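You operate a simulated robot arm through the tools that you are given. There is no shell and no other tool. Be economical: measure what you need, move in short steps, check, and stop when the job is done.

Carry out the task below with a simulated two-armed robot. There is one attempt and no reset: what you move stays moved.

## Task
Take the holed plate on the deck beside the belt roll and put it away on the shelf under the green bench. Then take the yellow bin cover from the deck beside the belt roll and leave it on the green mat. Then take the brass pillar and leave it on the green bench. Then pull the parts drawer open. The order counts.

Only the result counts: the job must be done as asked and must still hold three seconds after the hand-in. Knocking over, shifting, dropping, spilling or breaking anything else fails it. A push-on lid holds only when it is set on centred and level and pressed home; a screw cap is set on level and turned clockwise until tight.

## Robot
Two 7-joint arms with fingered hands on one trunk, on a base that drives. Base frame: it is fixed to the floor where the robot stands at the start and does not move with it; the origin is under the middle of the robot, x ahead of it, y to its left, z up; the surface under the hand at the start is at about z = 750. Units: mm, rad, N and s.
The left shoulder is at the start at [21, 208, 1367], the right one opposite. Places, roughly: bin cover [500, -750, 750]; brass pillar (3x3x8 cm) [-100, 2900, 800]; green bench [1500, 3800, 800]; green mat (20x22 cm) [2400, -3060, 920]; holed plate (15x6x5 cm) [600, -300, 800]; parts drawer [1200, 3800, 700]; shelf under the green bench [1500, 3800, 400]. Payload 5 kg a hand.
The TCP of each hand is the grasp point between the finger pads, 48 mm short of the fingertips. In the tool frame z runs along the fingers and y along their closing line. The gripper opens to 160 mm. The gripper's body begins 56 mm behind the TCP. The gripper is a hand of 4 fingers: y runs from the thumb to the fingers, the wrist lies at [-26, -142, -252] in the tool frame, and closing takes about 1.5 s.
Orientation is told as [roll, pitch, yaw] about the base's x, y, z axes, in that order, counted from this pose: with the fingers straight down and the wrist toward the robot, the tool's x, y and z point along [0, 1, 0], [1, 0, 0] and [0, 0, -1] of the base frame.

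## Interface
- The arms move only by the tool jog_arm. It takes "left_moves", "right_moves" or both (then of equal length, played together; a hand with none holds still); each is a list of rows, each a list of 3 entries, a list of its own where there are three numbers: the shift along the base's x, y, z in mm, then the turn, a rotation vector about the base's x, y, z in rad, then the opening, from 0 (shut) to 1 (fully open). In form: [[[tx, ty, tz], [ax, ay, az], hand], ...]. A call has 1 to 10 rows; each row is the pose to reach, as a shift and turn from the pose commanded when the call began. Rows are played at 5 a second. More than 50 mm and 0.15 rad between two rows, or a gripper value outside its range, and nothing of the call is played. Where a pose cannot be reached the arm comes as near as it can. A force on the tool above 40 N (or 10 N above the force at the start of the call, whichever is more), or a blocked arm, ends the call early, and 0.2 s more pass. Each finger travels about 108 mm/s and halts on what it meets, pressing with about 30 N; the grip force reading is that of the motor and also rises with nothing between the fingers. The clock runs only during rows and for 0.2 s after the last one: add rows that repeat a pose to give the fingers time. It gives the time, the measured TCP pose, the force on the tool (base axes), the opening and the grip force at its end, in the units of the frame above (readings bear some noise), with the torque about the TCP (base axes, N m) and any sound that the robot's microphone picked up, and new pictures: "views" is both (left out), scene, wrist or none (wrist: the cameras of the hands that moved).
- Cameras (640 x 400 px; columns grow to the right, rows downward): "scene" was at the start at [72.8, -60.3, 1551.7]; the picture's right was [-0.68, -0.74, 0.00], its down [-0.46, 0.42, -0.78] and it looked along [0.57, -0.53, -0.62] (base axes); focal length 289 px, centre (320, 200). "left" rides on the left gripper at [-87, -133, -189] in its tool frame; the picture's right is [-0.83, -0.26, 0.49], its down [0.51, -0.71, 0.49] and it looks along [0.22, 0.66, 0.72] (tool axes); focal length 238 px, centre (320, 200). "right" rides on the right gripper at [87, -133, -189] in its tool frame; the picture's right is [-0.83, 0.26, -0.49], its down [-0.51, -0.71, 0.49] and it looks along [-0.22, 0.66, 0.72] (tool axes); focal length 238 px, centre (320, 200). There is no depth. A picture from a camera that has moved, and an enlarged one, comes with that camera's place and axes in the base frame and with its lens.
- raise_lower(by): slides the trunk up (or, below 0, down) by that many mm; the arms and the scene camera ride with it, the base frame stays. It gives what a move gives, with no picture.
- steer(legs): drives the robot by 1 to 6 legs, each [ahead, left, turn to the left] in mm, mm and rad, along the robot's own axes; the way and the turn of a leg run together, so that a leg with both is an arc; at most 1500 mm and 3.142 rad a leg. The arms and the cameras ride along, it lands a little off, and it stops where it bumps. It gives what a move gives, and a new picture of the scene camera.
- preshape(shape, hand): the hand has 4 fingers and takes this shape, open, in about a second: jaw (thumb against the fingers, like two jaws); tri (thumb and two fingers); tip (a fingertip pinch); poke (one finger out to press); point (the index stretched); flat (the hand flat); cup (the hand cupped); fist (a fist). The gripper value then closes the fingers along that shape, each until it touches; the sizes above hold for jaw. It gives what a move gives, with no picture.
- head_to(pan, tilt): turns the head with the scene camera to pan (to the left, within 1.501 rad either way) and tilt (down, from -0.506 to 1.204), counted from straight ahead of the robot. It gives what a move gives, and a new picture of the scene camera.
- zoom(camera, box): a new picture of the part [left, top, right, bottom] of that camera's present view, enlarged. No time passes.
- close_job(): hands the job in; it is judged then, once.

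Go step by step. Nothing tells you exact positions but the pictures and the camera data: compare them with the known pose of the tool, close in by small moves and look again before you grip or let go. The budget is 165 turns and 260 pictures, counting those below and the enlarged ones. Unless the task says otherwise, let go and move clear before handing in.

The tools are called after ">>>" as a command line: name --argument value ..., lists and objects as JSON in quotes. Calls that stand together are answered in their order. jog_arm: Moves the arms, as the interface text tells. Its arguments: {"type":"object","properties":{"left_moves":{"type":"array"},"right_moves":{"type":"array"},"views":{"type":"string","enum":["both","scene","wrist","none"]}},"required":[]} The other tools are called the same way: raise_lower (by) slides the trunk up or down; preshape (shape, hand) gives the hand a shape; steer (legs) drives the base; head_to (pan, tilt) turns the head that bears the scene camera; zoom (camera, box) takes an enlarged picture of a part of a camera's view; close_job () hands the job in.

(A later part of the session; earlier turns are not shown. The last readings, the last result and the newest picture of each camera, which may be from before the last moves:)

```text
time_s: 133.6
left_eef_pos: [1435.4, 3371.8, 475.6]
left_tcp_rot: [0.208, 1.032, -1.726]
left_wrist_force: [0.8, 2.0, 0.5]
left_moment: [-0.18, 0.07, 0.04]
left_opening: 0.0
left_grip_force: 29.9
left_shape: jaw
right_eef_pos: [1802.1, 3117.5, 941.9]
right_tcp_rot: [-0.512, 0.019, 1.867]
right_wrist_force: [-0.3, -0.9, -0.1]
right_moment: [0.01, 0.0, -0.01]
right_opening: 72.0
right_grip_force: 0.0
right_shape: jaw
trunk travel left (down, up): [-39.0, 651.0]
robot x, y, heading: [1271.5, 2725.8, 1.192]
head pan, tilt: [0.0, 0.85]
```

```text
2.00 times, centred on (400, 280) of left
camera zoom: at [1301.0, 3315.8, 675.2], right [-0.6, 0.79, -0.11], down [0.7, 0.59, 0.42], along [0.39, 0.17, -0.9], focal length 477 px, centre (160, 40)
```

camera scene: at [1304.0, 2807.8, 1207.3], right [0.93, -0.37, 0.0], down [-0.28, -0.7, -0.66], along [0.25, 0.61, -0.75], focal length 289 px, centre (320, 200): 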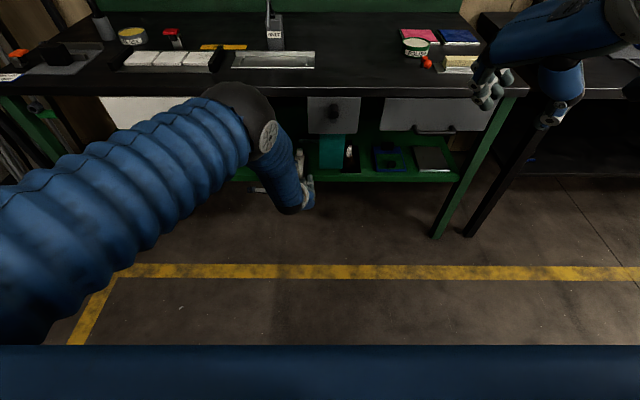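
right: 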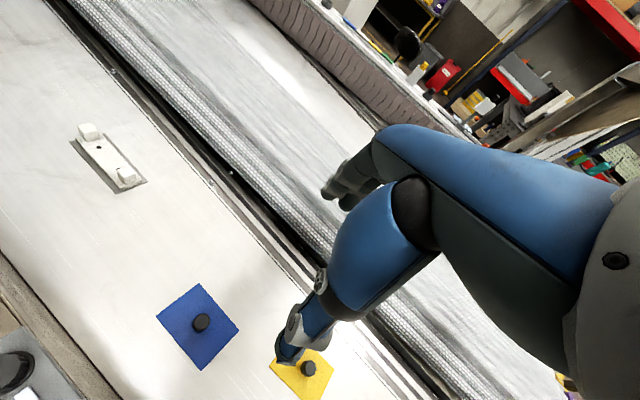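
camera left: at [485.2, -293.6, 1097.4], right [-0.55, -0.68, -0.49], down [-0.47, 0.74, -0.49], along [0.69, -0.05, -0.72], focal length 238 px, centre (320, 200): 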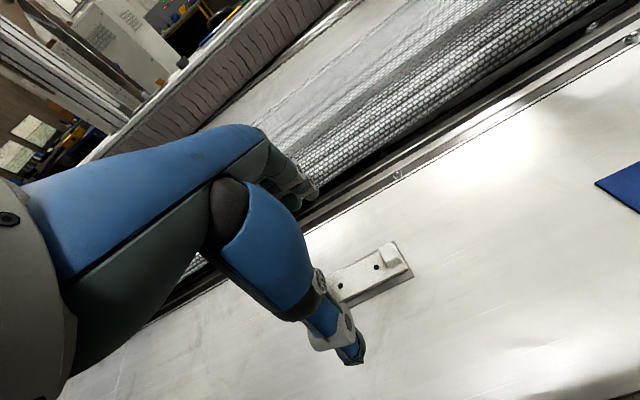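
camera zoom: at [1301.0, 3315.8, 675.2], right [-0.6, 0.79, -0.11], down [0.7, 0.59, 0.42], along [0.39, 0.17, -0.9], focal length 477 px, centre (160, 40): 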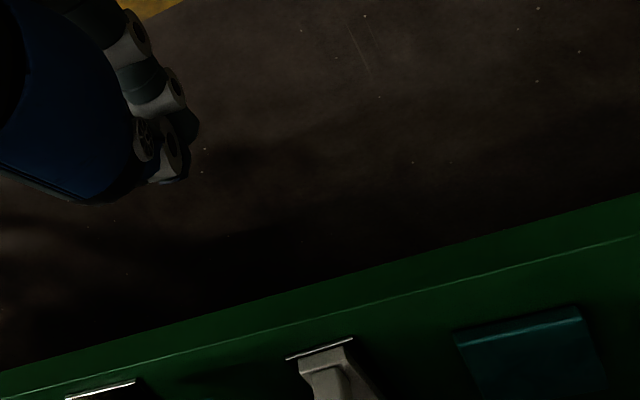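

The plate lies fully on the shelf, upright and clear. Now I'll bring both hands back to their normal orientation and prepare to drive back for the cover.

>>> jog_arm --left_moves '[[[-18, -9, 25], [-0.027, -0.068, 0.127], 0.2], [[-35, -18, 50], [-0.054, -0.136, 0.254], 0.5], [[-53, -27, 75], [-0.081, -0.203, 0.381], 0.8], [[-70, -36, 100], [-0.109, -0.271, 0.508], 1], [[-88, -45, 125], [-0.136, -0.339, 0.635], 1], [[-106, -55, 150], [-0.163, -0.407, 0.762], 1], [[-123, -64, 175], [-0.19, -0.474, 0.889], 1], [[-141, -73, 200], [-0.217, -0.542, 1.016], 1], [[-158, -82, 225], [-0.244, -0.61, 1.143], 1], [[-176, -91, 250], [-0.271, -0.677, 1.27], 1]]' --right_moves '[[[0, 0, 0], [0.002, 0.052, -0.066], 1], [[0, 0, 0], [0.004, 0.104, -0.132], 1], [[0, 0, 0], [0.007, 0.156, -0.199], 1], [[0, 0, 0], [0.009, 0.208, -0.265], 1], [[0, 0, 0], [0.011, 0.26, -0.331], 1], [[0, 0, 0], [0.013, 0.313, -0.397], 1], [[0, 0, 0], [0.015, 0.365, -0.463], 1], [[0, 0, 0], [0.018, 0.417, -0.53], 1], [[0, 0, 0], [0.02, 0.469, -0.596], 1], [[0, 0, 0], [0.022, 0.521, -0.662], 1]]' --views "none"

>>> jog_arm --left_moves '[[[0, 0, 5], [-0.027, -0.068, 0.127], 1], [[0, 0, 10], [-0.054, -0.136, 0.254], 1], [[0, 0, 15], [-0.081, -0.203, 0.381], 1], [[0, 0, 20], [-0.109, -0.271, 0.508], 1], [[0, 0, 25], [-0.136, -0.339, 0.635], 1], [[0, 0, 30], [-0.163, -0.407, 0.762], 1], [[0, 0, 35], [-0.19, -0.474, 0.889], 1], [[0, 0, 40], [-0.217, -0.542, 1.016], 1], [[0, 0, 45], [-0.244, -0.61, 1.143], 1], [[0, 0, 50], [-0.271, -0.677, 1.27], 1]]' --views "scene"

```text
time_s: 135.8
left_eef_pos: [1257.8, 3279.1, 725.5]
left_tcp_rot: [0.657, 0.427, -0.082]
left_wrist_force: [0.4, -0.4, 0.3]
left_moment: [0.01, -0.04, -0.03]
left_opening: 159.9
left_grip_force: 0.0
left_shape: jaw
right_eef_pos: [1802.1, 3118.6, 940.4]
right_tcp_rot: [0.0, 0.018, 1.199]
right_wrist_force: [-0.9, -0.1, 0.8]
right_moment: [-0.01, -0.02, 0.02]
right_opening: 159.6
right_grip_force: 0.2
right_shape: jaw
trunk travel left (down, up): [-39.0, 651.0]
robot x, y, heading: [1267.8, 2723.5, 1.19]
head pan, tilt: [0.0, 0.85]
```

```text
time_s: 138.0
left_eef_pos: [1258.9, 3280.8, 774.8]
left_tcp_rot: [0.116, -0.003, 1.124]
left_wrist_force: [-0.2, 0.4, -0.2]
left_moment: [0.02, 0.01, -0.03]
left_opening: 159.9
left_grip_force: 0.0
left_shape: jaw
right_eef_pos: [1803.0, 3117.5, 940.9]
right_tcp_rot: [-0.001, 0.018, 1.2]
right_wrist_force: [-0.7, 0.0, -0.8]
right_moment: [0.01, -0.01, -0.03]
right_opening: 159.5
right_grip_force: 0.0
right_shape: jaw
trunk travel left (down, up): [-39.0, 651.0]
robot x, y, heading: [1273.1, 2725.5, 1.192]
head pan, tilt: [0.0, 0.85]
camera scene: at [1303.0, 2806.2, 1207.2], right [0.93, -0.37, 0.0], down [-0.28, -0.7, -0.66], along [0.24, 0.61, -0.75], focal length 289 px, centre (320, 200)
```

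scene: 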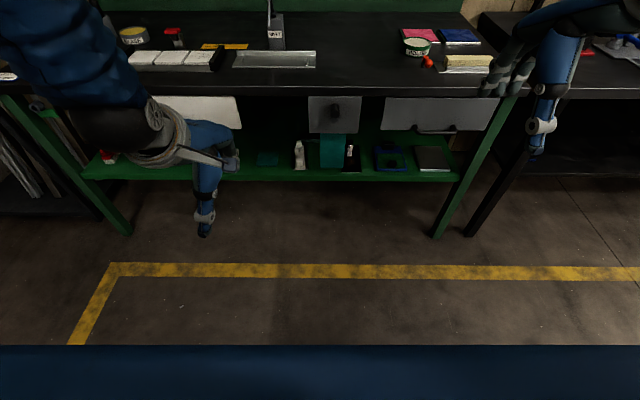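

Both hands are restored. Raise the trunk back up and drive back down the corridor the way I came.

>>> raise_lower --by 430

>>> steer --legs '[[0, 565, 0], [-1500, 0, 0], [-1500, 0, 0]]'

```text
refused: 430 is not a number from -400 to 400
```

```text
time_s: 155.2
left_eef_pos: [-378.9, 736.1, 773.9]
left_tcp_rot: [0.118, -0.004, 1.112]
left_wrist_force: [0.6, 0.3, -0.6]
left_moment: [0.03, -0.04, 0.02]
left_opening: 159.7
left_grip_force: 0.0
left_shape: jaw
right_eef_pos: [162.8, 568.4, 940.7]
right_tcp_rot: [0.001, 0.017, 1.193]
right_wrist_force: [-0.7, -0.4, -0.9]
right_moment: [0.01, -0.02, -0.02]
right_opening: 159.7
right_grip_force: 0.2
right_shape: jaw
trunk travel left (down, up): [-39.0, 651.0]
robot x, y, heading: [-370.4, 180.6, 1.188]
head pan, tilt: [0.0, 0.85]
camera scene: at [-340.0, 261.3, 1207.2], right [0.93, -0.38, 0.0], down [-0.28, -0.7, -0.66], along [0.25, 0.61, -0.75], focal length 289 px, centre (320, 200)
```

scene: 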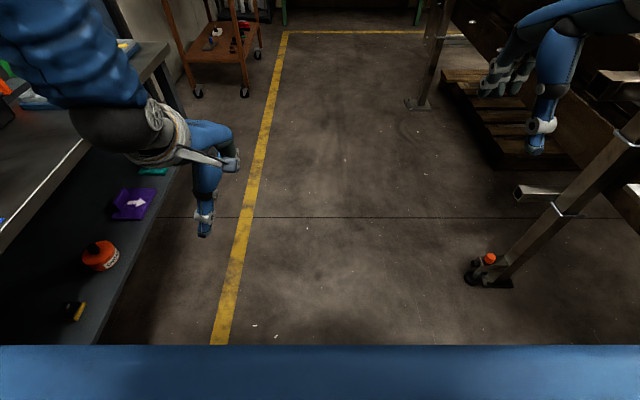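

>>> steer --legs '[[-150, -80, 0]]'

>>> raise_lower --by 400

>>> raise_lower --by 130

>>> steer --legs '[[0, 0, -1.84]]'

```text
time_s: 156.7
left_eef_pos: [-357.6, 569.1, 774.7]
left_tcp_rot: [0.118, -0.004, 1.11]
left_wrist_force: [0.2, -1.4, 0.5]
left_moment: [0.11, 0.0, -0.03]
left_opening: 159.6
left_grip_force: 0.2
left_shape: jaw
right_eef_pos: [182.7, 400.5, 941.1]
right_tcp_rot: [0.001, 0.017, 1.191]
right_wrist_force: [1.6, -0.4, 0.0]
right_moment: [0.1, 0.01, -0.01]
right_opening: 160.0
right_grip_force: 0.1
right_shape: jaw
trunk travel left (down, up): [-39.0, 651.0]
robot x, y, heading: [-352.3, 12.8, 1.183]
head pan, tilt: [0.0, 0.85]
camera scene: at [-319.2, 93.4, 1207.4], right [0.93, -0.38, 0.0], down [-0.28, -0.7, -0.66], along [0.25, 0.61, -0.75], focal length 289 px, centre (320, 200)
```

scene: 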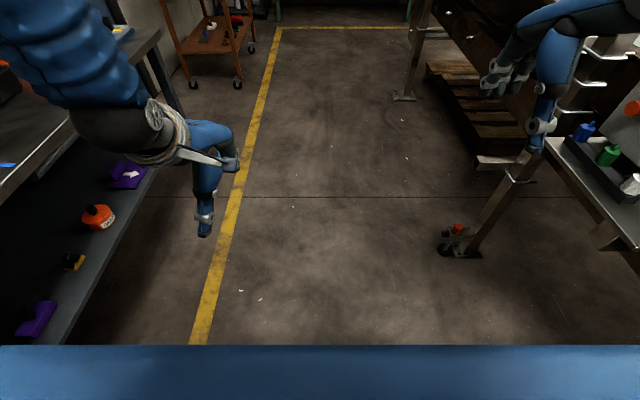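

```text
time_s: 160.5
left_eef_pos: [-358.1, 570.3, 1173.2]
left_tcp_rot: [0.118, -0.004, 1.113]
left_wrist_force: [1.1, -0.7, 0.1]
left_moment: [0.02, 0.0, 0.0]
left_opening: 160.1
left_grip_force: 0.1
left_shape: jaw
right_eef_pos: [183.4, 400.8, 1341.3]
right_tcp_rot: [-0.001, 0.017, 1.19]
right_wrist_force: [-0.2, 0.7, -0.4]
right_moment: [-0.01, 0.01, 0.03]
right_opening: 159.8
right_grip_force: 0.1
right_shape: jaw
trunk travel left (down, up): [-439.0, 251.0]
robot x, y, heading: [-353.3, 10.6, 1.188]
head pan, tilt: [0.0, 0.85]
```

```text
time_s: 162.1
left_eef_pos: [-358.9, 570.2, 1303.5]
left_tcp_rot: [0.119, -0.003, 1.112]
left_wrist_force: [0.0, -0.6, -0.4]
left_moment: [-0.02, 0.01, 0.01]
left_opening: 159.7
left_grip_force: 0.2
left_shape: jaw
right_eef_pos: [181.8, 400.6, 1472.1]
right_tcp_rot: [0.001, 0.018, 1.19]
right_wrist_force: [0.4, 0.8, 0.1]
right_moment: [0.02, 0.0, 0.02]
right_opening: 159.7
right_grip_force: 0.1
right_shape: jaw
trunk travel left (down, up): [-569.0, 121.0]
robot x, y, heading: [-352.2, 14.4, 1.182]
head pan, tilt: [0.0, 0.85]
```

```text
time_s: 167.0
left_eef_pos: [180.4, -146.4, 1304.2]
left_tcp_rot: [0.12, -0.005, -0.767]
left_wrist_force: [0.1, 0.5, 0.4]
left_moment: [-0.02, 0.03, 0.01]
left_opening: 159.9
left_grip_force: 0.2
left_shape: jaw
right_eef_pos: [-144.6, -612.8, 1471.5]
right_tcp_rot: [-0.001, 0.017, -0.686]
right_wrist_force: [-0.1, -0.8, 0.0]
right_moment: [0.04, 0.02, 0.02]
right_opening: 159.8
right_grip_force: 0.0
right_shape: jaw
trunk travel left (down, up): [-569.0, 121.0]
robot x, y, heading: [-352.6, 13.6, -0.694]
head pan, tilt: [0.0, 0.85]
camera scene: at [-284.6, -44.2, 1737.2], right [-0.64, -0.77, 0.0], down [-0.58, 0.48, -0.66], along [0.51, -0.42, -0.75], focal length 289 px, centre (320, 200)
```

scene: 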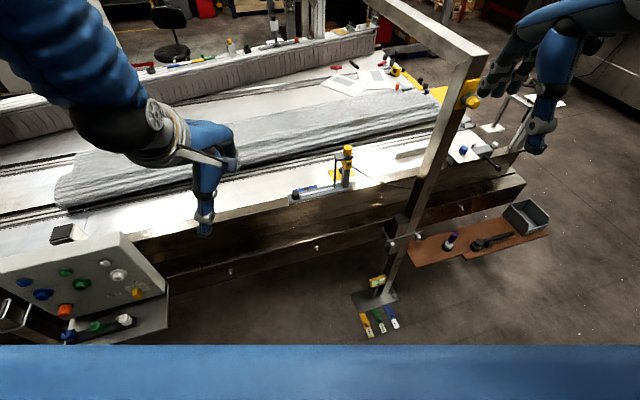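

The deck with the cover and gauge stand is in view; there is also a frame post at about [70,-777]. I'll zoom to refine the cover and stand positions.

>>> zoom --camera "scene" --box '[270, 130, 430, 230]'

```text
4.00 times, centred on (350, 180) of scene
camera zoom: at [-284.6, -44.2, 1737.2], right [-0.64, -0.77, 0.0], down [-0.58, 0.48, -0.66], along [0.51, -0.42, -0.75], focal length 1155 px, centre (200, 280)
```

zoom: 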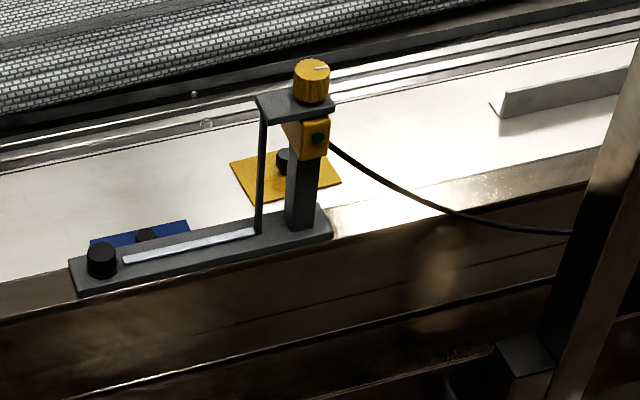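

I'll drive up so that the line to the cover passes left of the gauge column, then move the right hand above the cover.

>>> steer --legs '[[484, 125, -0.106]]'

>>> head_to --pan -0.25 --tilt 0.8

```text
time_s: 168.8
left_eef_pos: [382.0, -281.5, 1304.6]
left_tcp_rot: [0.118, -0.005, -0.823]
left_wrist_force: [2.2, -1.2, -0.7]
left_moment: [0.19, 0.31, -0.02]
left_opening: 159.9
left_grip_force: 0.0
left_shape: jaw
right_eef_pos: [25.6, -729.1, 1471.9]
right_tcp_rot: [-0.009, 0.02, -0.751]
right_wrist_force: [-34.3, 16.6, 34.0]
right_moment: [-1.49, 0.94, -2.21]
right_opening: 159.3
right_grip_force: 0.0
right_shape: jaw
trunk travel left (down, up): [-569.0, 121.0]
robot x, y, heading: [-139.1, -94.1, -0.754]
head pan, tilt: [0.0, 0.85]
stopped in leg 1: the force on the tool passed its limit at 50 N (the readings are from after the stop); the commanded pose is now the measured one
camera scene: at [-75.5, -152.6, 1737.5], right [-0.68, -0.73, 0.0], down [-0.55, 0.51, -0.66], along [0.48, -0.45, -0.75], focal length 289 px, centre (320, 200)
```

scene: 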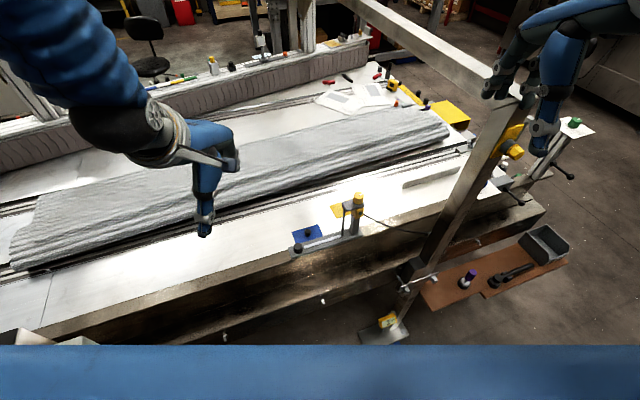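

```text
time_s: 169.6
left_eef_pos: [377.0, -279.1, 1307.1]
left_tcp_rot: [0.121, -0.008, -0.819]
left_wrist_force: [-1.1, 0.0, 0.1]
left_moment: [0.02, -0.06, -0.01]
left_opening: 160.1
left_grip_force: 0.1
left_shape: jaw
right_eef_pos: [23.7, -723.6, 1471.2]
right_tcp_rot: [0.001, 0.018, -0.746]
right_wrist_force: [-34.6, 13.9, 32.8]
right_moment: [-2.03, 0.81, -2.5]
right_opening: 159.9
right_grip_force: 0.1
right_shape: jaw
trunk travel left (down, up): [-569.0, 121.0]
robot x, y, heading: [-140.6, -94.2, -0.748]
head pan, tilt: [-0.25, 0.799]
camera scene: at [-95.7, -165.1, 1741.8], right [-0.84, -0.54, 0.0], down [-0.39, 0.6, -0.7], along [0.38, -0.59, -0.71], focal length 289 px, centre (320, 200)
```

scene: 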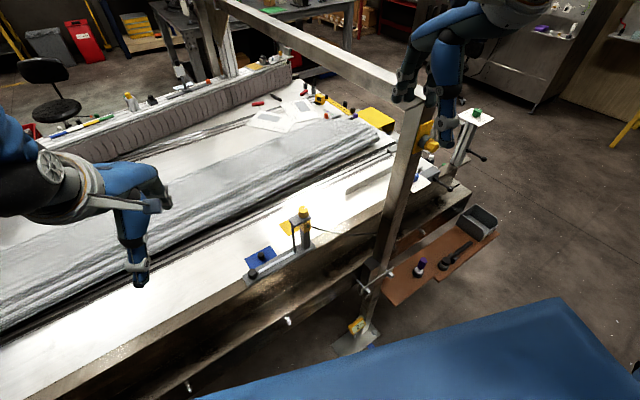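

The right hand touched the tall frame's corner. I'll back off and shift left, then bring the right arm in front at lower height away from the frame.

>>> steer --legs '[[-80, 40, 0], [0, 200, 0]]'

>>> jog_arm --right_moves '[[[25, 35, 0], [0, 0, -0.03], 1], [[50, 70, 0], [0, 0, -0.06], 1], [[75, 105, 0], [0, 0, -0.09], 1], [[100, 135, -10], [0, 0, -0.12], 1], [[125, 150, -40], [0, 0, -0.15], 1], [[150, 160, -75], [0, 0, -0.18], 1], [[175, 170, -110], [0, 0, -0.21], 1], [[200, 175, -145], [0, 0, -0.24], 1], [[215, 175, -180], [0, 0, -0.27], 1], [[230, 175, -215], [0, 0, -0.3], 1]]' --views "scene"

```text
time_s: 171.9
left_eef_pos: [486.2, -50.5, 1303.8]
left_tcp_rot: [0.12, -0.002, -0.818]
left_wrist_force: [-0.4, -1.1, -0.1]
left_moment: [0.01, -0.01, 0.01]
left_opening: 159.6
left_grip_force: 0.1
left_shape: jaw
right_eef_pos: [133.3, -496.6, 1468.7]
right_tcp_rot: [0.002, 0.025, -0.744]
right_wrist_force: [-0.6, 0.0, 0.6]
right_moment: [-0.02, -0.05, 0.03]
right_opening: 160.0
right_grip_force: 0.0
right_shape: jaw
trunk travel left (down, up): [-569.0, 121.0]
robot x, y, heading: [-35.7, 135.2, -0.743]
head pan, tilt: [-0.25, 0.799]
camera scene: at [15.2, 61.8, 1741.2], right [-0.84, -0.54, 0.0], down [-0.39, 0.6, -0.7], along [0.38, -0.58, -0.72], focal length 289 px, centre (320, 200)
```

scene: 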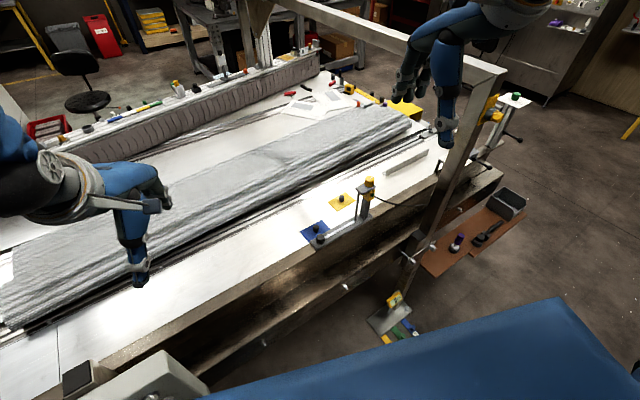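

```text
time_s: 174.1
left_eef_pos: [488.8, -50.6, 1303.1]
left_tcp_rot: [0.12, -0.002, -0.82]
left_wrist_force: [1.1, -0.7, 0.3]
left_moment: [0.12, 0.06, -0.01]
left_opening: 160.0
left_grip_force: 0.0
left_shape: jaw
right_eef_pos: [366.3, -322.0, 1253.1]
right_tcp_rot: [-0.001, 0.026, -1.044]
right_wrist_force: [1.1, -1.4, 0.2]
right_moment: [0.2, 0.04, 0.04]
right_opening: 160.0
right_grip_force: 0.0
right_shape: jaw
right hand out of reach, approached as far as the arm can: row 2, 3, 4, 5, 7, 8
trunk travel left (down, up): [-569.0, 121.0]
robot x, y, heading: [-35.4, 138.0, -0.747]
head pan, tilt: [-0.25, 0.799]
camera scene: at [18.1, 59.9, 1741.0], right [-0.84, -0.54, 0.0], down [-0.39, 0.6, -0.7], along [0.38, -0.58, -0.72], focal length 289 px, centre (320, 200)
```

scene: 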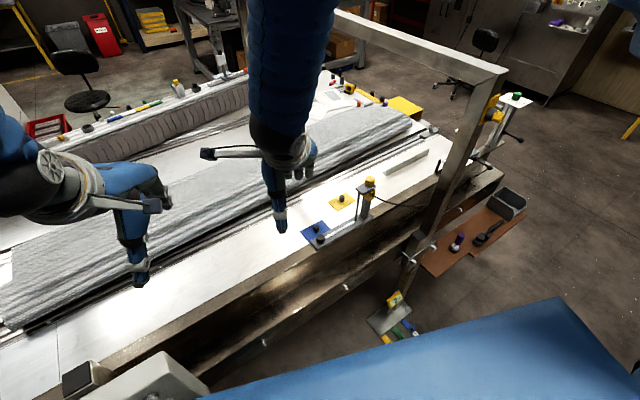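

>>> steer --legs '[[310, -140, 0]]'

>>> zoom --camera "right" --box '[0, 0, 640, 400]'

```text
time_s: 176.4
left_eef_pos: [620.8, -365.6, 1305.4]
left_tcp_rot: [0.12, -0.002, -0.816]
left_wrist_force: [-0.1, -0.1, -0.2]
left_moment: [0.01, -0.01, 0.01]
left_opening: 160.1
left_grip_force: 0.1
left_shape: jaw
right_eef_pos: [498.5, -634.9, 1252.6]
right_tcp_rot: [0.0, 0.024, -1.04]
right_wrist_force: [0.5, 0.2, -1.0]
right_moment: [0.05, 0.04, -0.01]
right_opening: 160.1
right_grip_force: 0.0
right_shape: jaw
trunk travel left (down, up): [-569.0, 121.0]
robot x, y, heading: [102.0, -178.1, -0.746]
head pan, tilt: [-0.25, 0.799]
camera scene: at [149.8, -254.1, 1741.3], right [-0.84, -0.55, 0.0], down [-0.39, 0.6, -0.7], along [0.38, -0.58, -0.72], focal length 289 px, centre (320, 200)
```

scene: 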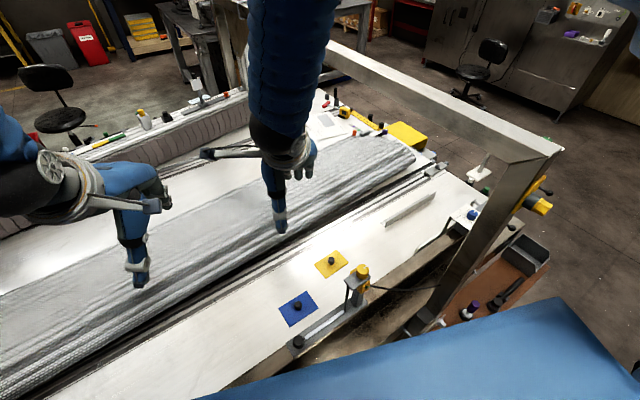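

```text
1.00 times, centred on (320, 200) of right (not enlarged: the box is as wide or as high as the picture)
camera zoom: at [509.2, -481.5, 1445.0], right [-0.58, -0.66, 0.48], down [-0.8, 0.37, -0.47], along [0.14, -0.66, -0.74], focal length 238 px, centre (320, 200)
```

zoom: 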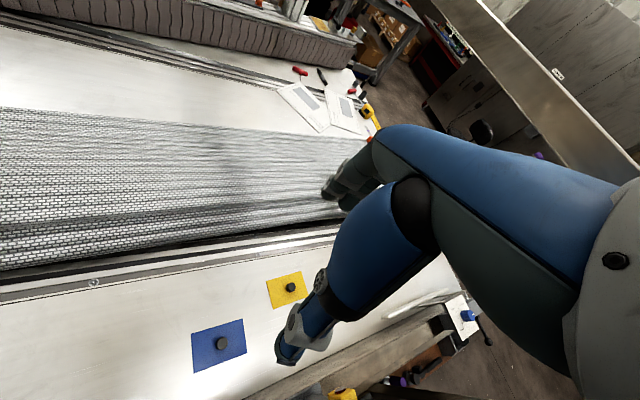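

The knob is at about [449, -781] and the gauge column near [285, -665] up to z≈1000. I'll turn the hand a bit further (wrist away from the column) and go above the knob.

>>> jog_arm --right_moves '[[[-10, -26, -20], [0, 0, -0.05], 1], [[-20, -52, -45], [0, 0, -0.1], 1], [[-30, -80, -75], [0, 0, -0.15], 1], [[-38, -105, -110], [0, 0, -0.2], 1], [[-44, -125, -150], [0, 0, -0.24], 1], [[-47, -138, -190], [0, 0, -0.26], 1], [[-49, -146, -230], [0, 0, -0.26], 1], [[-49, -146, -270], [0, 0, -0.26], 1], [[-49, -146, -300], [0, 0, -0.26], 1], [[-49, -146, -300], [0, 0, -0.26], 1]]' --views "both"

```text
time_s: 178.6
left_eef_pos: [622.3, -364.6, 1304.9]
left_tcp_rot: [0.119, -0.004, -0.816]
left_wrist_force: [-0.5, -0.2, 0.8]
left_moment: [-0.08, 0.0, 0.0]
left_opening: 159.6
left_grip_force: 0.2
left_shape: jaw
right_eef_pos: [451.6, -779.7, 953.1]
right_tcp_rot: [0.0, 0.024, -1.301]
right_wrist_force: [-0.3, 0.9, 0.7]
right_moment: [-0.01, 0.02, -0.01]
right_opening: 159.9
right_grip_force: 0.0
right_shape: jaw
trunk travel left (down, up): [-569.0, 121.0]
robot x, y, heading: [98.3, -176.7, -0.743]
head pan, tilt: [-0.25, 0.799]
camera scene: at [149.6, -254.2, 1741.3], right [-0.84, -0.55, 0.0], down [-0.39, 0.6, -0.7], along [0.38, -0.58, -0.72], focal length 289 px, centre (320, 200)
camera right: at [500.7, -634.9, 1144.5], right [-0.73, -0.48, 0.48], down [-0.68, 0.56, -0.47], along [-0.04, -0.67, -0.74], focal length 238 px, centre (320, 200)
```

scene: 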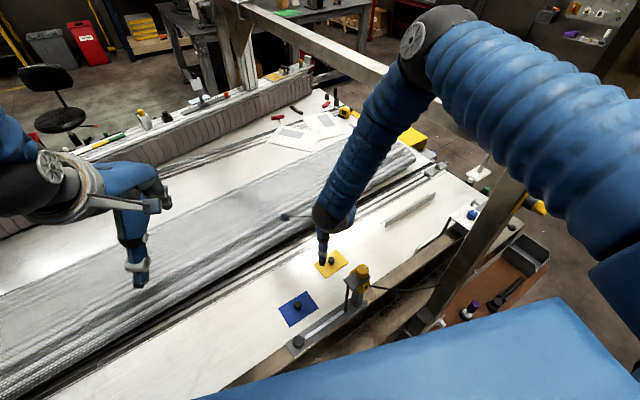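
right: 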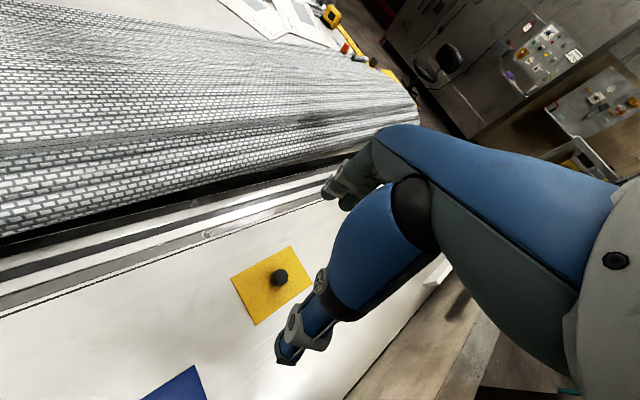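

Knob at [450,-783], right under the hand. Descend.

>>> jog_arm --right_moves '[[[-1, -2, -40], [0, 0, 0], 1], [[-1, -3, -80], [0, 0, 0], 1], [[-1, -3, -115], [0, 0, 0], 0.8], [[-1, -3, -138], [0, 0, 0], 0.6], [[-1, -3, -140], [0, 0, 0], 0.6]]' --views "none"

>>> zoom --camera "right" --box '[200, 180, 392, 300]'

>>> zoom --camera "scene" --box '[280, 190, 408, 270]'

```text
time_s: 179.8
left_eef_pos: [621.1, -365.5, 1304.4]
left_tcp_rot: [0.119, -0.004, -0.814]
left_wrist_force: [-0.1, 0.0, 0.2]
left_moment: [0.0, -0.02, 0.01]
left_opening: 159.9
left_grip_force: 0.0
left_shape: jaw
right_eef_pos: [448.6, -784.4, 812.4]
right_tcp_rot: [-0.001, 0.025, -1.299]
right_wrist_force: [0.5, -0.2, -0.9]
right_moment: [-0.04, 0.01, 0.0]
right_opening: 96.3
right_grip_force: 0.1
right_shape: jaw
trunk travel left (down, up): [-569.0, 121.0]
robot x, y, heading: [100.5, -176.3, -0.741]
head pan, tilt: [-0.25, 0.799]
```

```text
3.33 times, centred on (296, 240) of right
camera zoom: at [497.8, -638.5, 1004.4], right [-0.73, -0.48, 0.48], down [-0.68, 0.56, -0.47], along [-0.04, -0.67, -0.74], focal length 794 px, centre (400, 67)
```

zoom: 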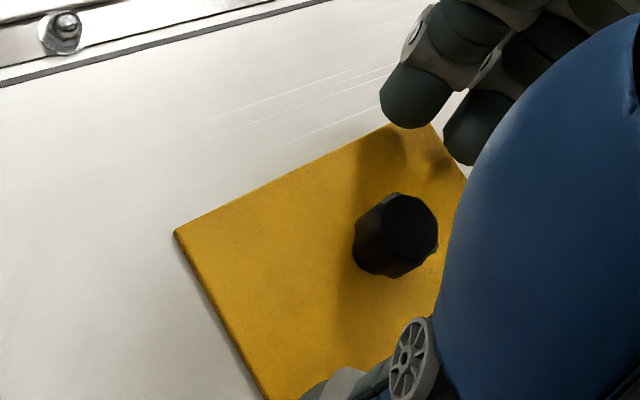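

```text
5.00 times, centred on (344, 230) of scene
camera zoom: at [149.6, -254.1, 1741.3], right [-0.84, -0.55, 0.0], down [-0.39, 0.6, -0.7], along [0.38, -0.58, -0.72], focal length 1444 px, centre (200, 50)
```

zoom: 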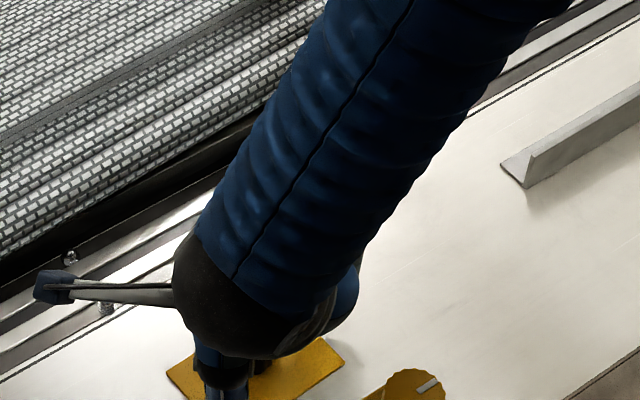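

Centred on the knob. Lower a few mm and close.

>>> jog_arm --right_moves '[[[1, -3, -3], [0, 0, 0], 0.6], [[1, -3, -5], [0, 0, 0], 0.4], [[1, -3, -5], [0, 0, 0], 0.2], [[1, -3, -5], [0, 0, 0], 0], [[1, -3, -5], [0, 0, 0], 0], [[1, -3, -5], [0, 0, 0], 0], [[1, -3, -5], [0, 0, 0], 0], [[1, -3, -5], [0, 0, 0], 0]]' --views "none"

>>> jog_arm --right_moves '[[[0, 0, 10], [0, 0, 0], 0], [[0, 0, 25], [0, 0, 0], 0], [[0, 0, 60], [0, 0, 0], 0], [[0, 0, 100], [0, 0, 0], 0], [[0, 0, 140], [0, 0, 0], 0], [[0, 0, 140], [0, 0, 0], 0]]' --views "wrist"

```text
time_s: 181.6
left_eef_pos: [621.5, -364.5, 1303.5]
left_tcp_rot: [0.118, -0.005, -0.816]
left_wrist_force: [-0.2, 0.3, -0.7]
left_moment: [0.0, -0.01, -0.01]
left_opening: 160.0
left_grip_force: 0.1
left_shape: jaw
right_eef_pos: [449.3, -787.3, 807.7]
right_tcp_rot: [0.002, 0.025, -1.3]
right_wrist_force: [-0.8, 0.4, 0.6]
right_moment: [-0.07, 0.04, -0.07]
right_opening: 14.7
right_grip_force: 29.5
right_shape: jaw
trunk travel left (down, up): [-569.0, 121.0]
robot x, y, heading: [100.7, -177.8, -0.745]
head pan, tilt: [-0.25, 0.799]
```

```text
time_s: 183.0
left_eef_pos: [621.7, -365.7, 1303.5]
left_tcp_rot: [0.118, -0.002, -0.815]
left_wrist_force: [0.1, 0.1, 0.3]
left_moment: [-0.02, 0.01, 0.01]
left_opening: 160.1
left_grip_force: 0.0
left_shape: jaw
right_eef_pos: [450.5, -787.4, 949.7]
right_tcp_rot: [0.0, 0.024, -1.3]
right_wrist_force: [-0.3, 0.1, 0.0]
right_moment: [0.04, 0.0, -0.02]
right_opening: 14.9
right_grip_force: 29.7
right_shape: jaw
trunk travel left (down, up): [-569.0, 121.0]
robot x, y, heading: [99.4, -175.3, -0.74]
head pan, tilt: [-0.25, 0.799]
camera right: at [500.4, -641.5, 1139.6], right [-0.73, -0.48, 0.48], down [-0.68, 0.56, -0.47], along [-0.04, -0.67, -0.74], focal length 238 px, centre (320, 200)
```

right: 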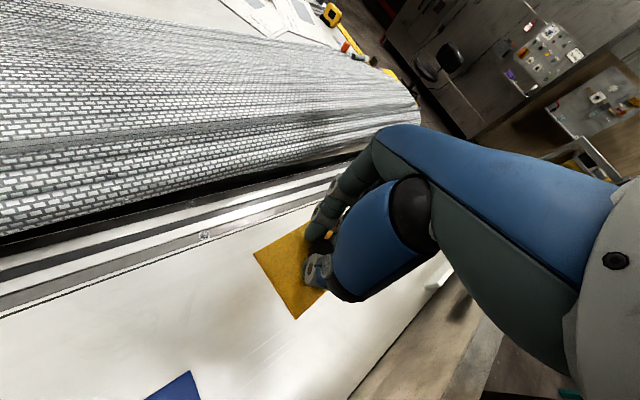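

The cover is lifted by its knob. Raise and pull the arm in, then look around toward the mat.

>>> jog_arm --right_moves '[[[0, 0, 45], [0, 0, 0], 0], [[0, 0, 90], [0, 0, 0], 0], [[0, 10, 135], [0, 0, 0], 0], [[-15, 25, 175], [0, 0, 0.05], 0], [[-35, 40, 212], [0, 0, 0.1], 0], [[-60, 55, 245], [0, 0, 0.15], 0], [[-85, 70, 275], [0, 0, 0.2], 0], [[-110, 85, 300], [0, 0, 0.26], 0], [[-125, 100, 315], [0, 0, 0.32], 0], [[-125, 115, 330], [0, 0, 0.4], 0]]' --views "none"

>>> steer --legs '[[-450, 100, 0]]'

>>> head_to --pan -0.5 --tilt 0.35

```text
time_s: 185.2
left_eef_pos: [620.6, -364.3, 1305.2]
left_tcp_rot: [0.12, -0.004, -0.814]
left_wrist_force: [0.2, 1.1, 0.8]
left_moment: [-0.05, -0.06, -0.03]
left_opening: 160.2
left_grip_force: 0.1
left_shape: jaw
right_eef_pos: [323.7, -670.2, 1279.1]
right_tcp_rot: [0.0, 0.025, -0.899]
right_wrist_force: [-0.8, 0.1, 0.0]
right_moment: [-0.03, 0.02, -0.02]
right_opening: 14.7
right_grip_force: 30.0
right_shape: jaw
trunk travel left (down, up): [-569.0, 121.0]
robot x, y, heading: [100.2, -181.6, -0.743]
head pan, tilt: [-0.25, 0.799]
```

```text
time_s: 187.9
left_eef_pos: [357.7, 10.0, 1305.1]
left_tcp_rot: [0.12, -0.004, -0.817]
left_wrist_force: [0.2, -0.8, 0.2]
left_moment: [0.03, 0.0, -0.01]
left_opening: 160.3
left_grip_force: 0.1
left_shape: jaw
right_eef_pos: [59.2, -296.6, 1278.7]
right_tcp_rot: [0.0, 0.025, -0.904]
right_wrist_force: [-0.3, -0.2, -1.0]
right_moment: [0.05, 0.02, 0.01]
right_opening: 14.5
right_grip_force: 30.3
right_shape: jaw
trunk travel left (down, up): [-569.0, 121.0]
robot x, y, heading: [-162.9, 200.0, -0.748]
head pan, tilt: [-0.25, 0.799]
camera scene: at [-113.9, 122.2, 1741.2], right [-0.84, -0.54, 0.0], down [-0.39, 0.6, -0.7], along [0.38, -0.58, -0.72], focal length 289 px, centre (320, 200)
```

scene: 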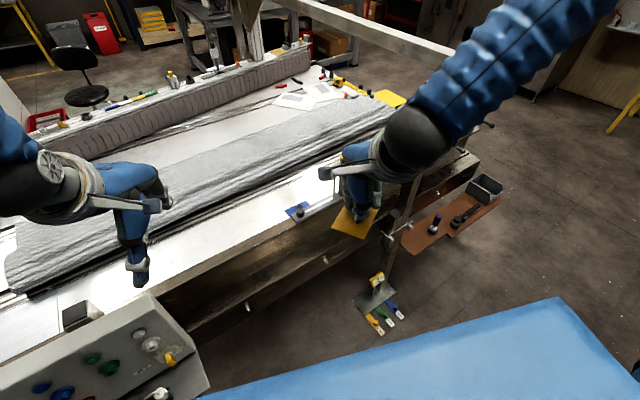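

```text
time_s: 188.8
left_eef_pos: [357.9, 10.5, 1303.7]
left_tcp_rot: [0.119, -0.005, -0.819]
left_wrist_force: [0.4, -0.4, -0.7]
left_moment: [0.0, 0.01, 0.01]
left_opening: 159.9
left_grip_force: 0.1
left_shape: jaw
right_eef_pos: [58.2, -297.0, 1278.8]
right_tcp_rot: [0.0, 0.024, -0.9]
right_wrist_force: [0.3, -0.3, -1.0]
right_moment: [0.04, 0.01, -0.01]
right_opening: 14.5
right_grip_force: 29.9
right_shape: jaw
trunk travel left (down, up): [-569.0, 121.0]
robot x, y, heading: [-166.0, 196.9, -0.746]
head pan, tilt: [-0.499, 0.351]
camera scene: at [-127.8, 101.7, 1780.8], right [-0.95, -0.32, 0.0], down [-0.11, 0.33, -0.94], along [0.3, -0.89, -0.35], focal length 289 px, centre (320, 200)
```

scene: 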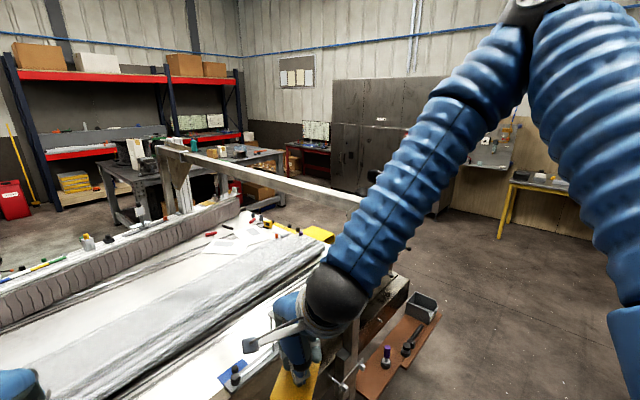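

>>> zoom --camera "scene" --box '[90, 120, 314, 260]'

```text
2.86 times, centred on (202, 190) of scene
camera zoom: at [-127.8, 101.7, 1780.8], right [-0.95, -0.32, 0.0], down [-0.11, 0.33, -0.94], along [0.3, -0.89, -0.35], focal length 825 px, centre (657, 229)
```

zoom: 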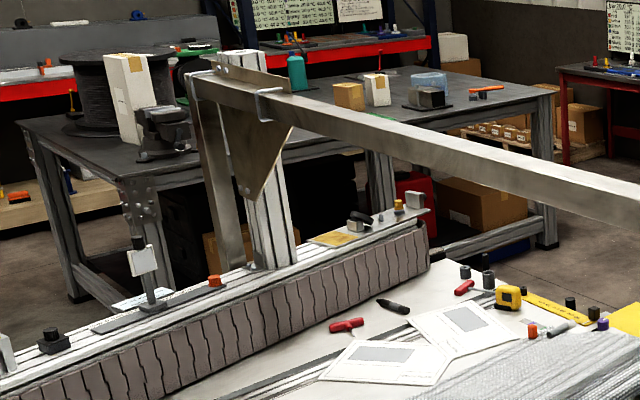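

The mat is on the grey bench beyond the machine's end. I'll go around the machine's near end: sideways, turn, then forward along the open floor.

>>> steer --legs '[[-125, -725, 0], [0, 0, -0.85], [1500, 0, 0], [250, 0, 0], [0, 0, 1.15]]'

>>> head_to --pan 0.0 --tilt 0.45

```text
time_s: 206.3
left_eef_pos: [-195.7, -2033.8, 1304.6]
left_tcp_rot: [0.118, -0.004, -0.511]
left_wrist_force: [0.0, -0.1, -0.1]
left_moment: [0.02, 0.01, 0.02]
left_opening: 160.1
left_grip_force: 0.1
left_shape: jaw
right_eef_pos: [-388.8, -2416.3, 1278.5]
right_tcp_rot: [0.001, 0.024, -0.598]
right_wrist_force: [0.4, 0.0, -0.4]
right_moment: [-0.02, 0.0, 0.0]
right_opening: 14.6
right_grip_force: 30.1
right_shape: jaw
trunk travel left (down, up): [-569.0, 121.0]
robot x, y, heading: [-753.5, -2010.6, -0.435]
head pan, tilt: [-0.499, 0.351]
camera scene: at [-688.4, -2092.8, 1780.9], right [-0.81, -0.59, 0.0], down [-0.2, 0.28, -0.94], along [0.55, -0.76, -0.34], focal length 289 px, centre (320, 200)
```

scene: 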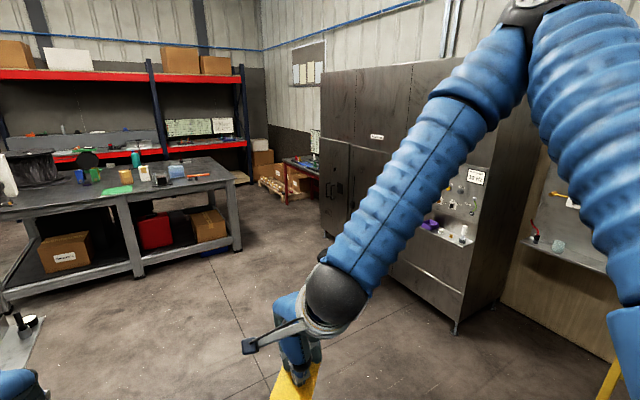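

```text
time_s: 207.3
left_eef_pos: [-197.2, -2033.8, 1305.1]
left_tcp_rot: [0.119, -0.004, -0.511]
left_wrist_force: [0.1, 0.5, -0.5]
left_moment: [-0.01, -0.01, -0.02]
left_opening: 160.1
left_grip_force: 0.0
left_shape: jaw
right_eef_pos: [-390.1, -2414.9, 1278.3]
right_tcp_rot: [0.0, 0.026, -0.596]
right_wrist_force: [0.2, -1.2, -0.9]
right_moment: [-0.01, 0.0, 0.03]
right_opening: 14.7
right_grip_force: 29.6
right_shape: jaw
trunk travel left (down, up): [-569.0, 121.0]
robot x, y, heading: [-751.1, -2013.2, -0.442]
head pan, tilt: [0.0, 0.45]
camera scene: at [-660.4, -2057.1, 1771.7], right [-0.43, -0.9, 0.0], down [-0.39, 0.19, -0.9], along [0.81, -0.38, -0.44], focal length 289 px, centre (320, 200)
```

scene: 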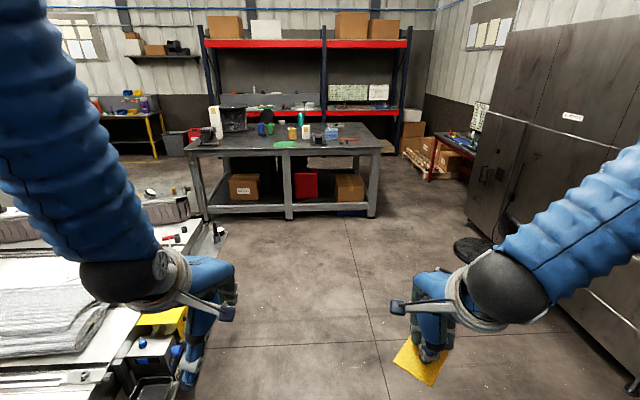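

The green mat is visible on the grey bench at about [2346, -3066]. Driving toward it, stopping a bit short.

>>> steer --legs '[[1500, 0, 0], [900, 537, 0], [0, 0, 0.07]]'

>>> head_to --pan -0.2 --tilt 0.75

```text
time_s: 220.1
left_eef_pos: [2184.9, -2498.3, 1305.0]
left_tcp_rot: [0.121, -0.004, -0.421]
left_wrist_force: [-0.8, -1.0, -0.1]
left_moment: [0.09, -0.05, -0.01]
left_opening: 159.8
left_grip_force: 0.0
left_shape: jaw
right_eef_pos: [2028.6, -2896.8, 1279.1]
right_tcp_rot: [0.001, 0.024, -0.506]
right_wrist_force: [-0.3, -0.2, -0.5]
right_moment: [0.04, -0.08, 0.02]
right_opening: 14.7
right_grip_force: 29.6
right_shape: jaw
trunk travel left (down, up): [-569.0, 121.0]
robot x, y, heading: [1632.1, -2524.9, -0.35]
head pan, tilt: [0.0, 0.45]
camera scene: at [1725.5, -2563.6, 1771.7], right [-0.34, -0.94, 0.0], down [-0.41, 0.15, -0.9], along [0.85, -0.31, -0.44], focal length 289 px, centre (320, 200)
```

scene: 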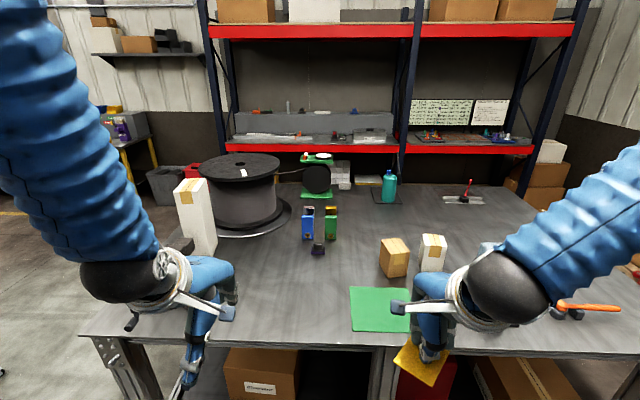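

```text
time_s: 220.9
left_eef_pos: [2186.0, -2497.0, 1304.8]
left_tcp_rot: [0.118, -0.004, -0.423]
left_wrist_force: [0.8, 0.5, -0.1]
left_moment: [-0.02, -0.01, -0.01]
left_opening: 160.0
left_grip_force: 0.1
left_shape: jaw
right_eef_pos: [2029.9, -2894.1, 1276.8]
right_tcp_rot: [0.0, 0.026, -0.506]
right_wrist_force: [-0.1, 0.4, -0.3]
right_moment: [-0.07, 0.03, -0.01]
right_opening: 14.8
right_grip_force: 29.9
right_shape: jaw
trunk travel left (down, up): [-569.0, 121.0]
robot x, y, heading: [1631.7, -2523.8, -0.349]
head pan, tilt: [-0.201, 0.75]
camera scene: at [1711.9, -2573.0, 1745.3], right [-0.52, -0.85, 0.0], down [-0.58, 0.36, -0.73], along [0.62, -0.38, -0.68], focal length 289 px, centre (320, 200)
```

scene: 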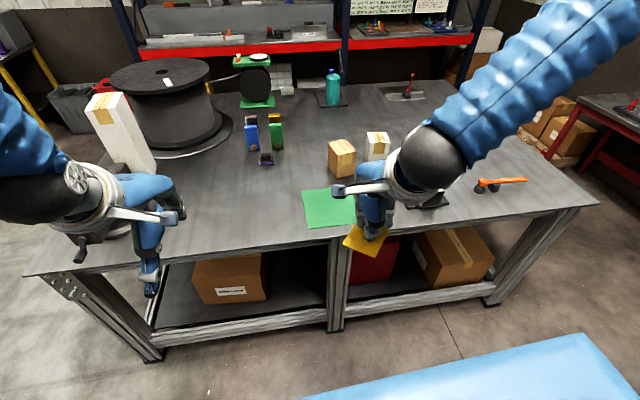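

Mat centre ≈ [2430, -3062]. Driving 230 mm closer, then moving the right hand above the mat.

>>> steer --legs '[[230, 0, 0]]'

>>> zoom --camera "right" --box '[0, 0, 640, 400]'

```text
time_s: 222.6
left_eef_pos: [2398.5, -2575.4, 1303.5]
left_tcp_rot: [0.12, -0.003, -0.423]
left_wrist_force: [0.5, -0.3, 0.4]
left_moment: [-0.02, -0.04, -0.02]
left_opening: 159.9
left_grip_force: 0.1
left_shape: jaw
right_eef_pos: [2242.1, -2973.9, 1277.7]
right_tcp_rot: [0.0, 0.025, -0.508]
right_wrist_force: [-0.3, 0.6, -0.8]
right_moment: [-0.02, 0.01, -0.04]
right_opening: 14.6
right_grip_force: 30.2
right_shape: jaw
trunk travel left (down, up): [-569.0, 121.0]
robot x, y, heading: [1843.4, -2601.9, -0.352]
head pan, tilt: [-0.201, 0.75]
camera scene: at [1924.1, -2651.5, 1745.3], right [-0.52, -0.85, 0.0], down [-0.58, 0.36, -0.73], along [0.62, -0.38, -0.68], focal length 289 px, centre (320, 200)
```

scene: 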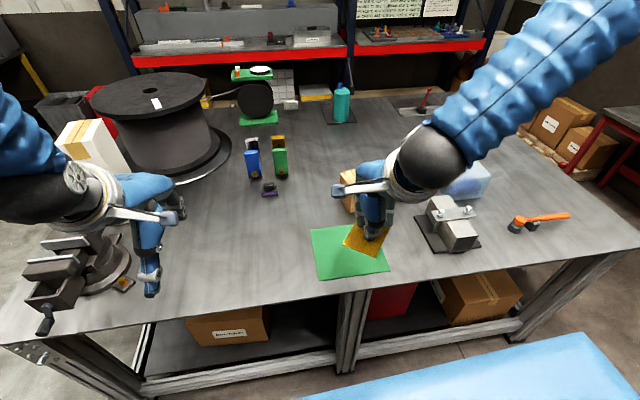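

```text
1.00 times, centred on (320, 200) of right (not enlarged: the box is as wide or as high as the picture)
camera zoom: at [2172.6, -2836.6, 1469.6], right [-0.17, -0.86, 0.48], down [-0.88, -0.09, -0.47], along [0.45, -0.5, -0.74], focal length 238 px, centre (320, 200)
```

zoom: 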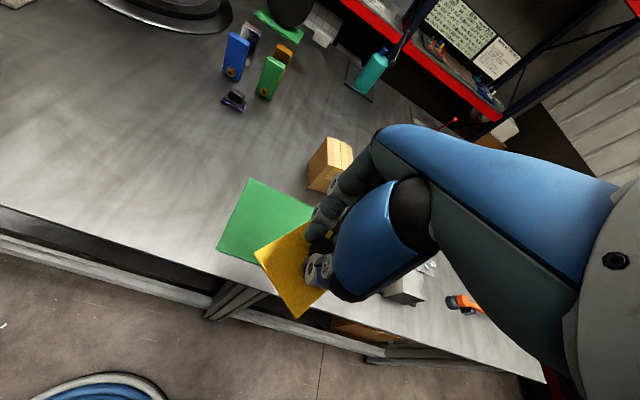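

>>> jog_arm --right_moves '[[[29, -16, 0], [0, 0, 0.03], 0], [[58, -32, -10], [0, 0, 0.06], 0], [[87, -48, -30], [0, 0, 0.09], 0], [[115, -63, -60], [0, 0, 0.12], 0], [[140, -77, -95], [0, 0, 0.15], 0], [[160, -87, -135], [0, 0, 0.15], 0], [[173, -94, -175], [0, 0, 0.15], 0], [[173, -94, -210], [0, 0, 0.15], 0], [[173, -94, -230], [0, 0, 0.15], 0], [[173, -94, -230], [0, 0, 0.15], 0]]' --views "both"

```text
time_s: 224.8
left_eef_pos: [2398.9, -2575.8, 1305.2]
left_tcp_rot: [0.118, -0.005, -0.42]
left_wrist_force: [0.8, 1.0, 0.0]
left_moment: [0.0, 0.02, 0.02]
left_opening: 160.0
left_grip_force: 0.2
left_shape: jaw
right_eef_pos: [2415.9, -3069.8, 1049.0]
right_tcp_rot: [0.0, 0.025, -0.358]
right_wrist_force: [0.4, 0.9, -0.7]
right_moment: [0.0, 0.0, 0.0]
right_opening: 14.4
right_grip_force: 30.3
right_shape: jaw
trunk travel left (down, up): [-569.0, 121.0]
robot x, y, heading: [1845.8, -2601.9, -0.355]
head pan, tilt: [-0.201, 0.75]
camera scene: at [1924.3, -2651.6, 1745.3], right [-0.52, -0.85, 0.0], down [-0.58, 0.36, -0.73], along [0.62, -0.38, -0.68], focal length 289 px, centre (320, 200)
camera right: at [2326.4, -2943.8, 1239.5], right [-0.04, -0.88, 0.48], down [-0.85, -0.22, -0.47], along [0.52, -0.43, -0.74], focal length 238 px, centre (320, 200)
```

scene: 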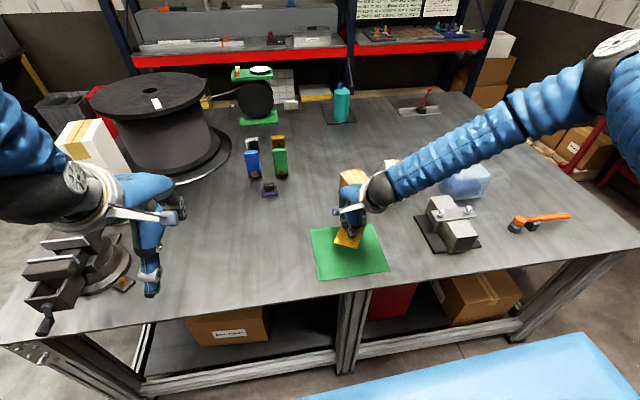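
right: 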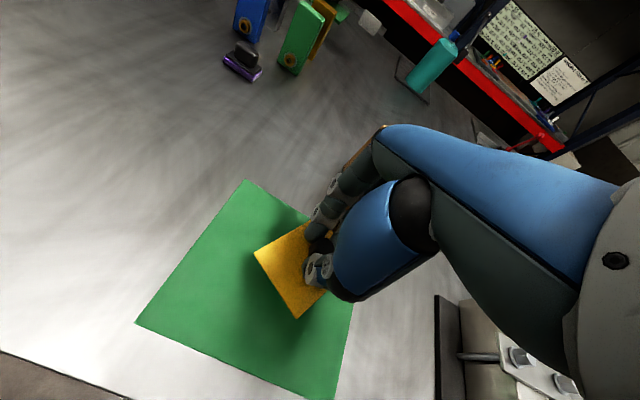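

The hand is over the mat's centre. Lower gently until contact.

>>> jog_arm --right_moves '[[[0, 0, -35], [0, 0, 0], 0], [[0, 0, -65], [0, 0, 0], 0], [[0, 0, -70], [0, 0, 0], 0], [[0, 0, -74], [0, 0, 0], 0], [[0, 0, -77], [0, 0, 0], 0], [[0, 0, -80], [0, 0, 0], 0], [[0, 0, -80], [0, 0, 0], 0]]' --views "none"

>>> zoom --camera "right" --box '[200, 180, 392, 300]'

```text
time_s: 226.0
left_eef_pos: [2397.4, -2576.0, 1305.2]
left_tcp_rot: [0.118, -0.005, -0.425]
left_wrist_force: [1.0, 0.0, -0.2]
left_moment: [0.0, 0.05, -0.05]
left_opening: 159.9
left_grip_force: 0.1
left_shape: jaw
right_eef_pos: [2418.1, -3067.7, 978.6]
right_tcp_rot: [0.001, 0.014, -0.36]
right_wrist_force: [-14.0, 1.5, 27.3]
right_moment: [-0.01, 0.62, -0.12]
right_opening: 15.8
right_grip_force: 30.5
right_shape: jaw
trunk travel left (down, up): [-569.0, 121.0]
robot x, y, heading: [1846.4, -2603.0, -0.343]
head pan, tilt: [-0.201, 0.75]
stopped in row 5 (right hand): the force on the tool passed its limit at 44 N (the readings are from after the stop); the commanded pose is now the measured one
```

```text
3.33 times, centred on (296, 240) of right
camera zoom: at [2327.3, -2942.3, 1168.8], right [-0.05, -0.88, 0.48], down [-0.85, -0.22, -0.48], along [0.53, -0.43, -0.73], focal length 794 px, centre (400, 67)
```

zoom: 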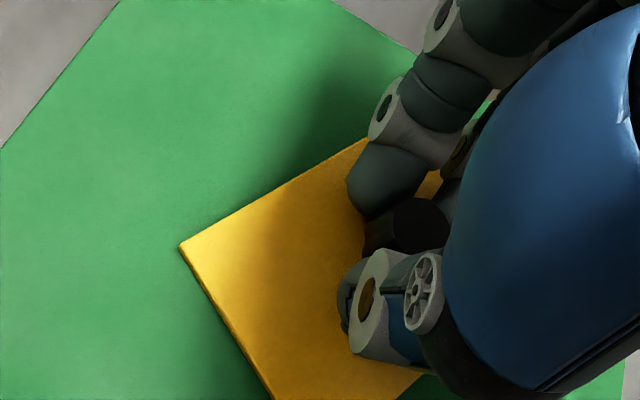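

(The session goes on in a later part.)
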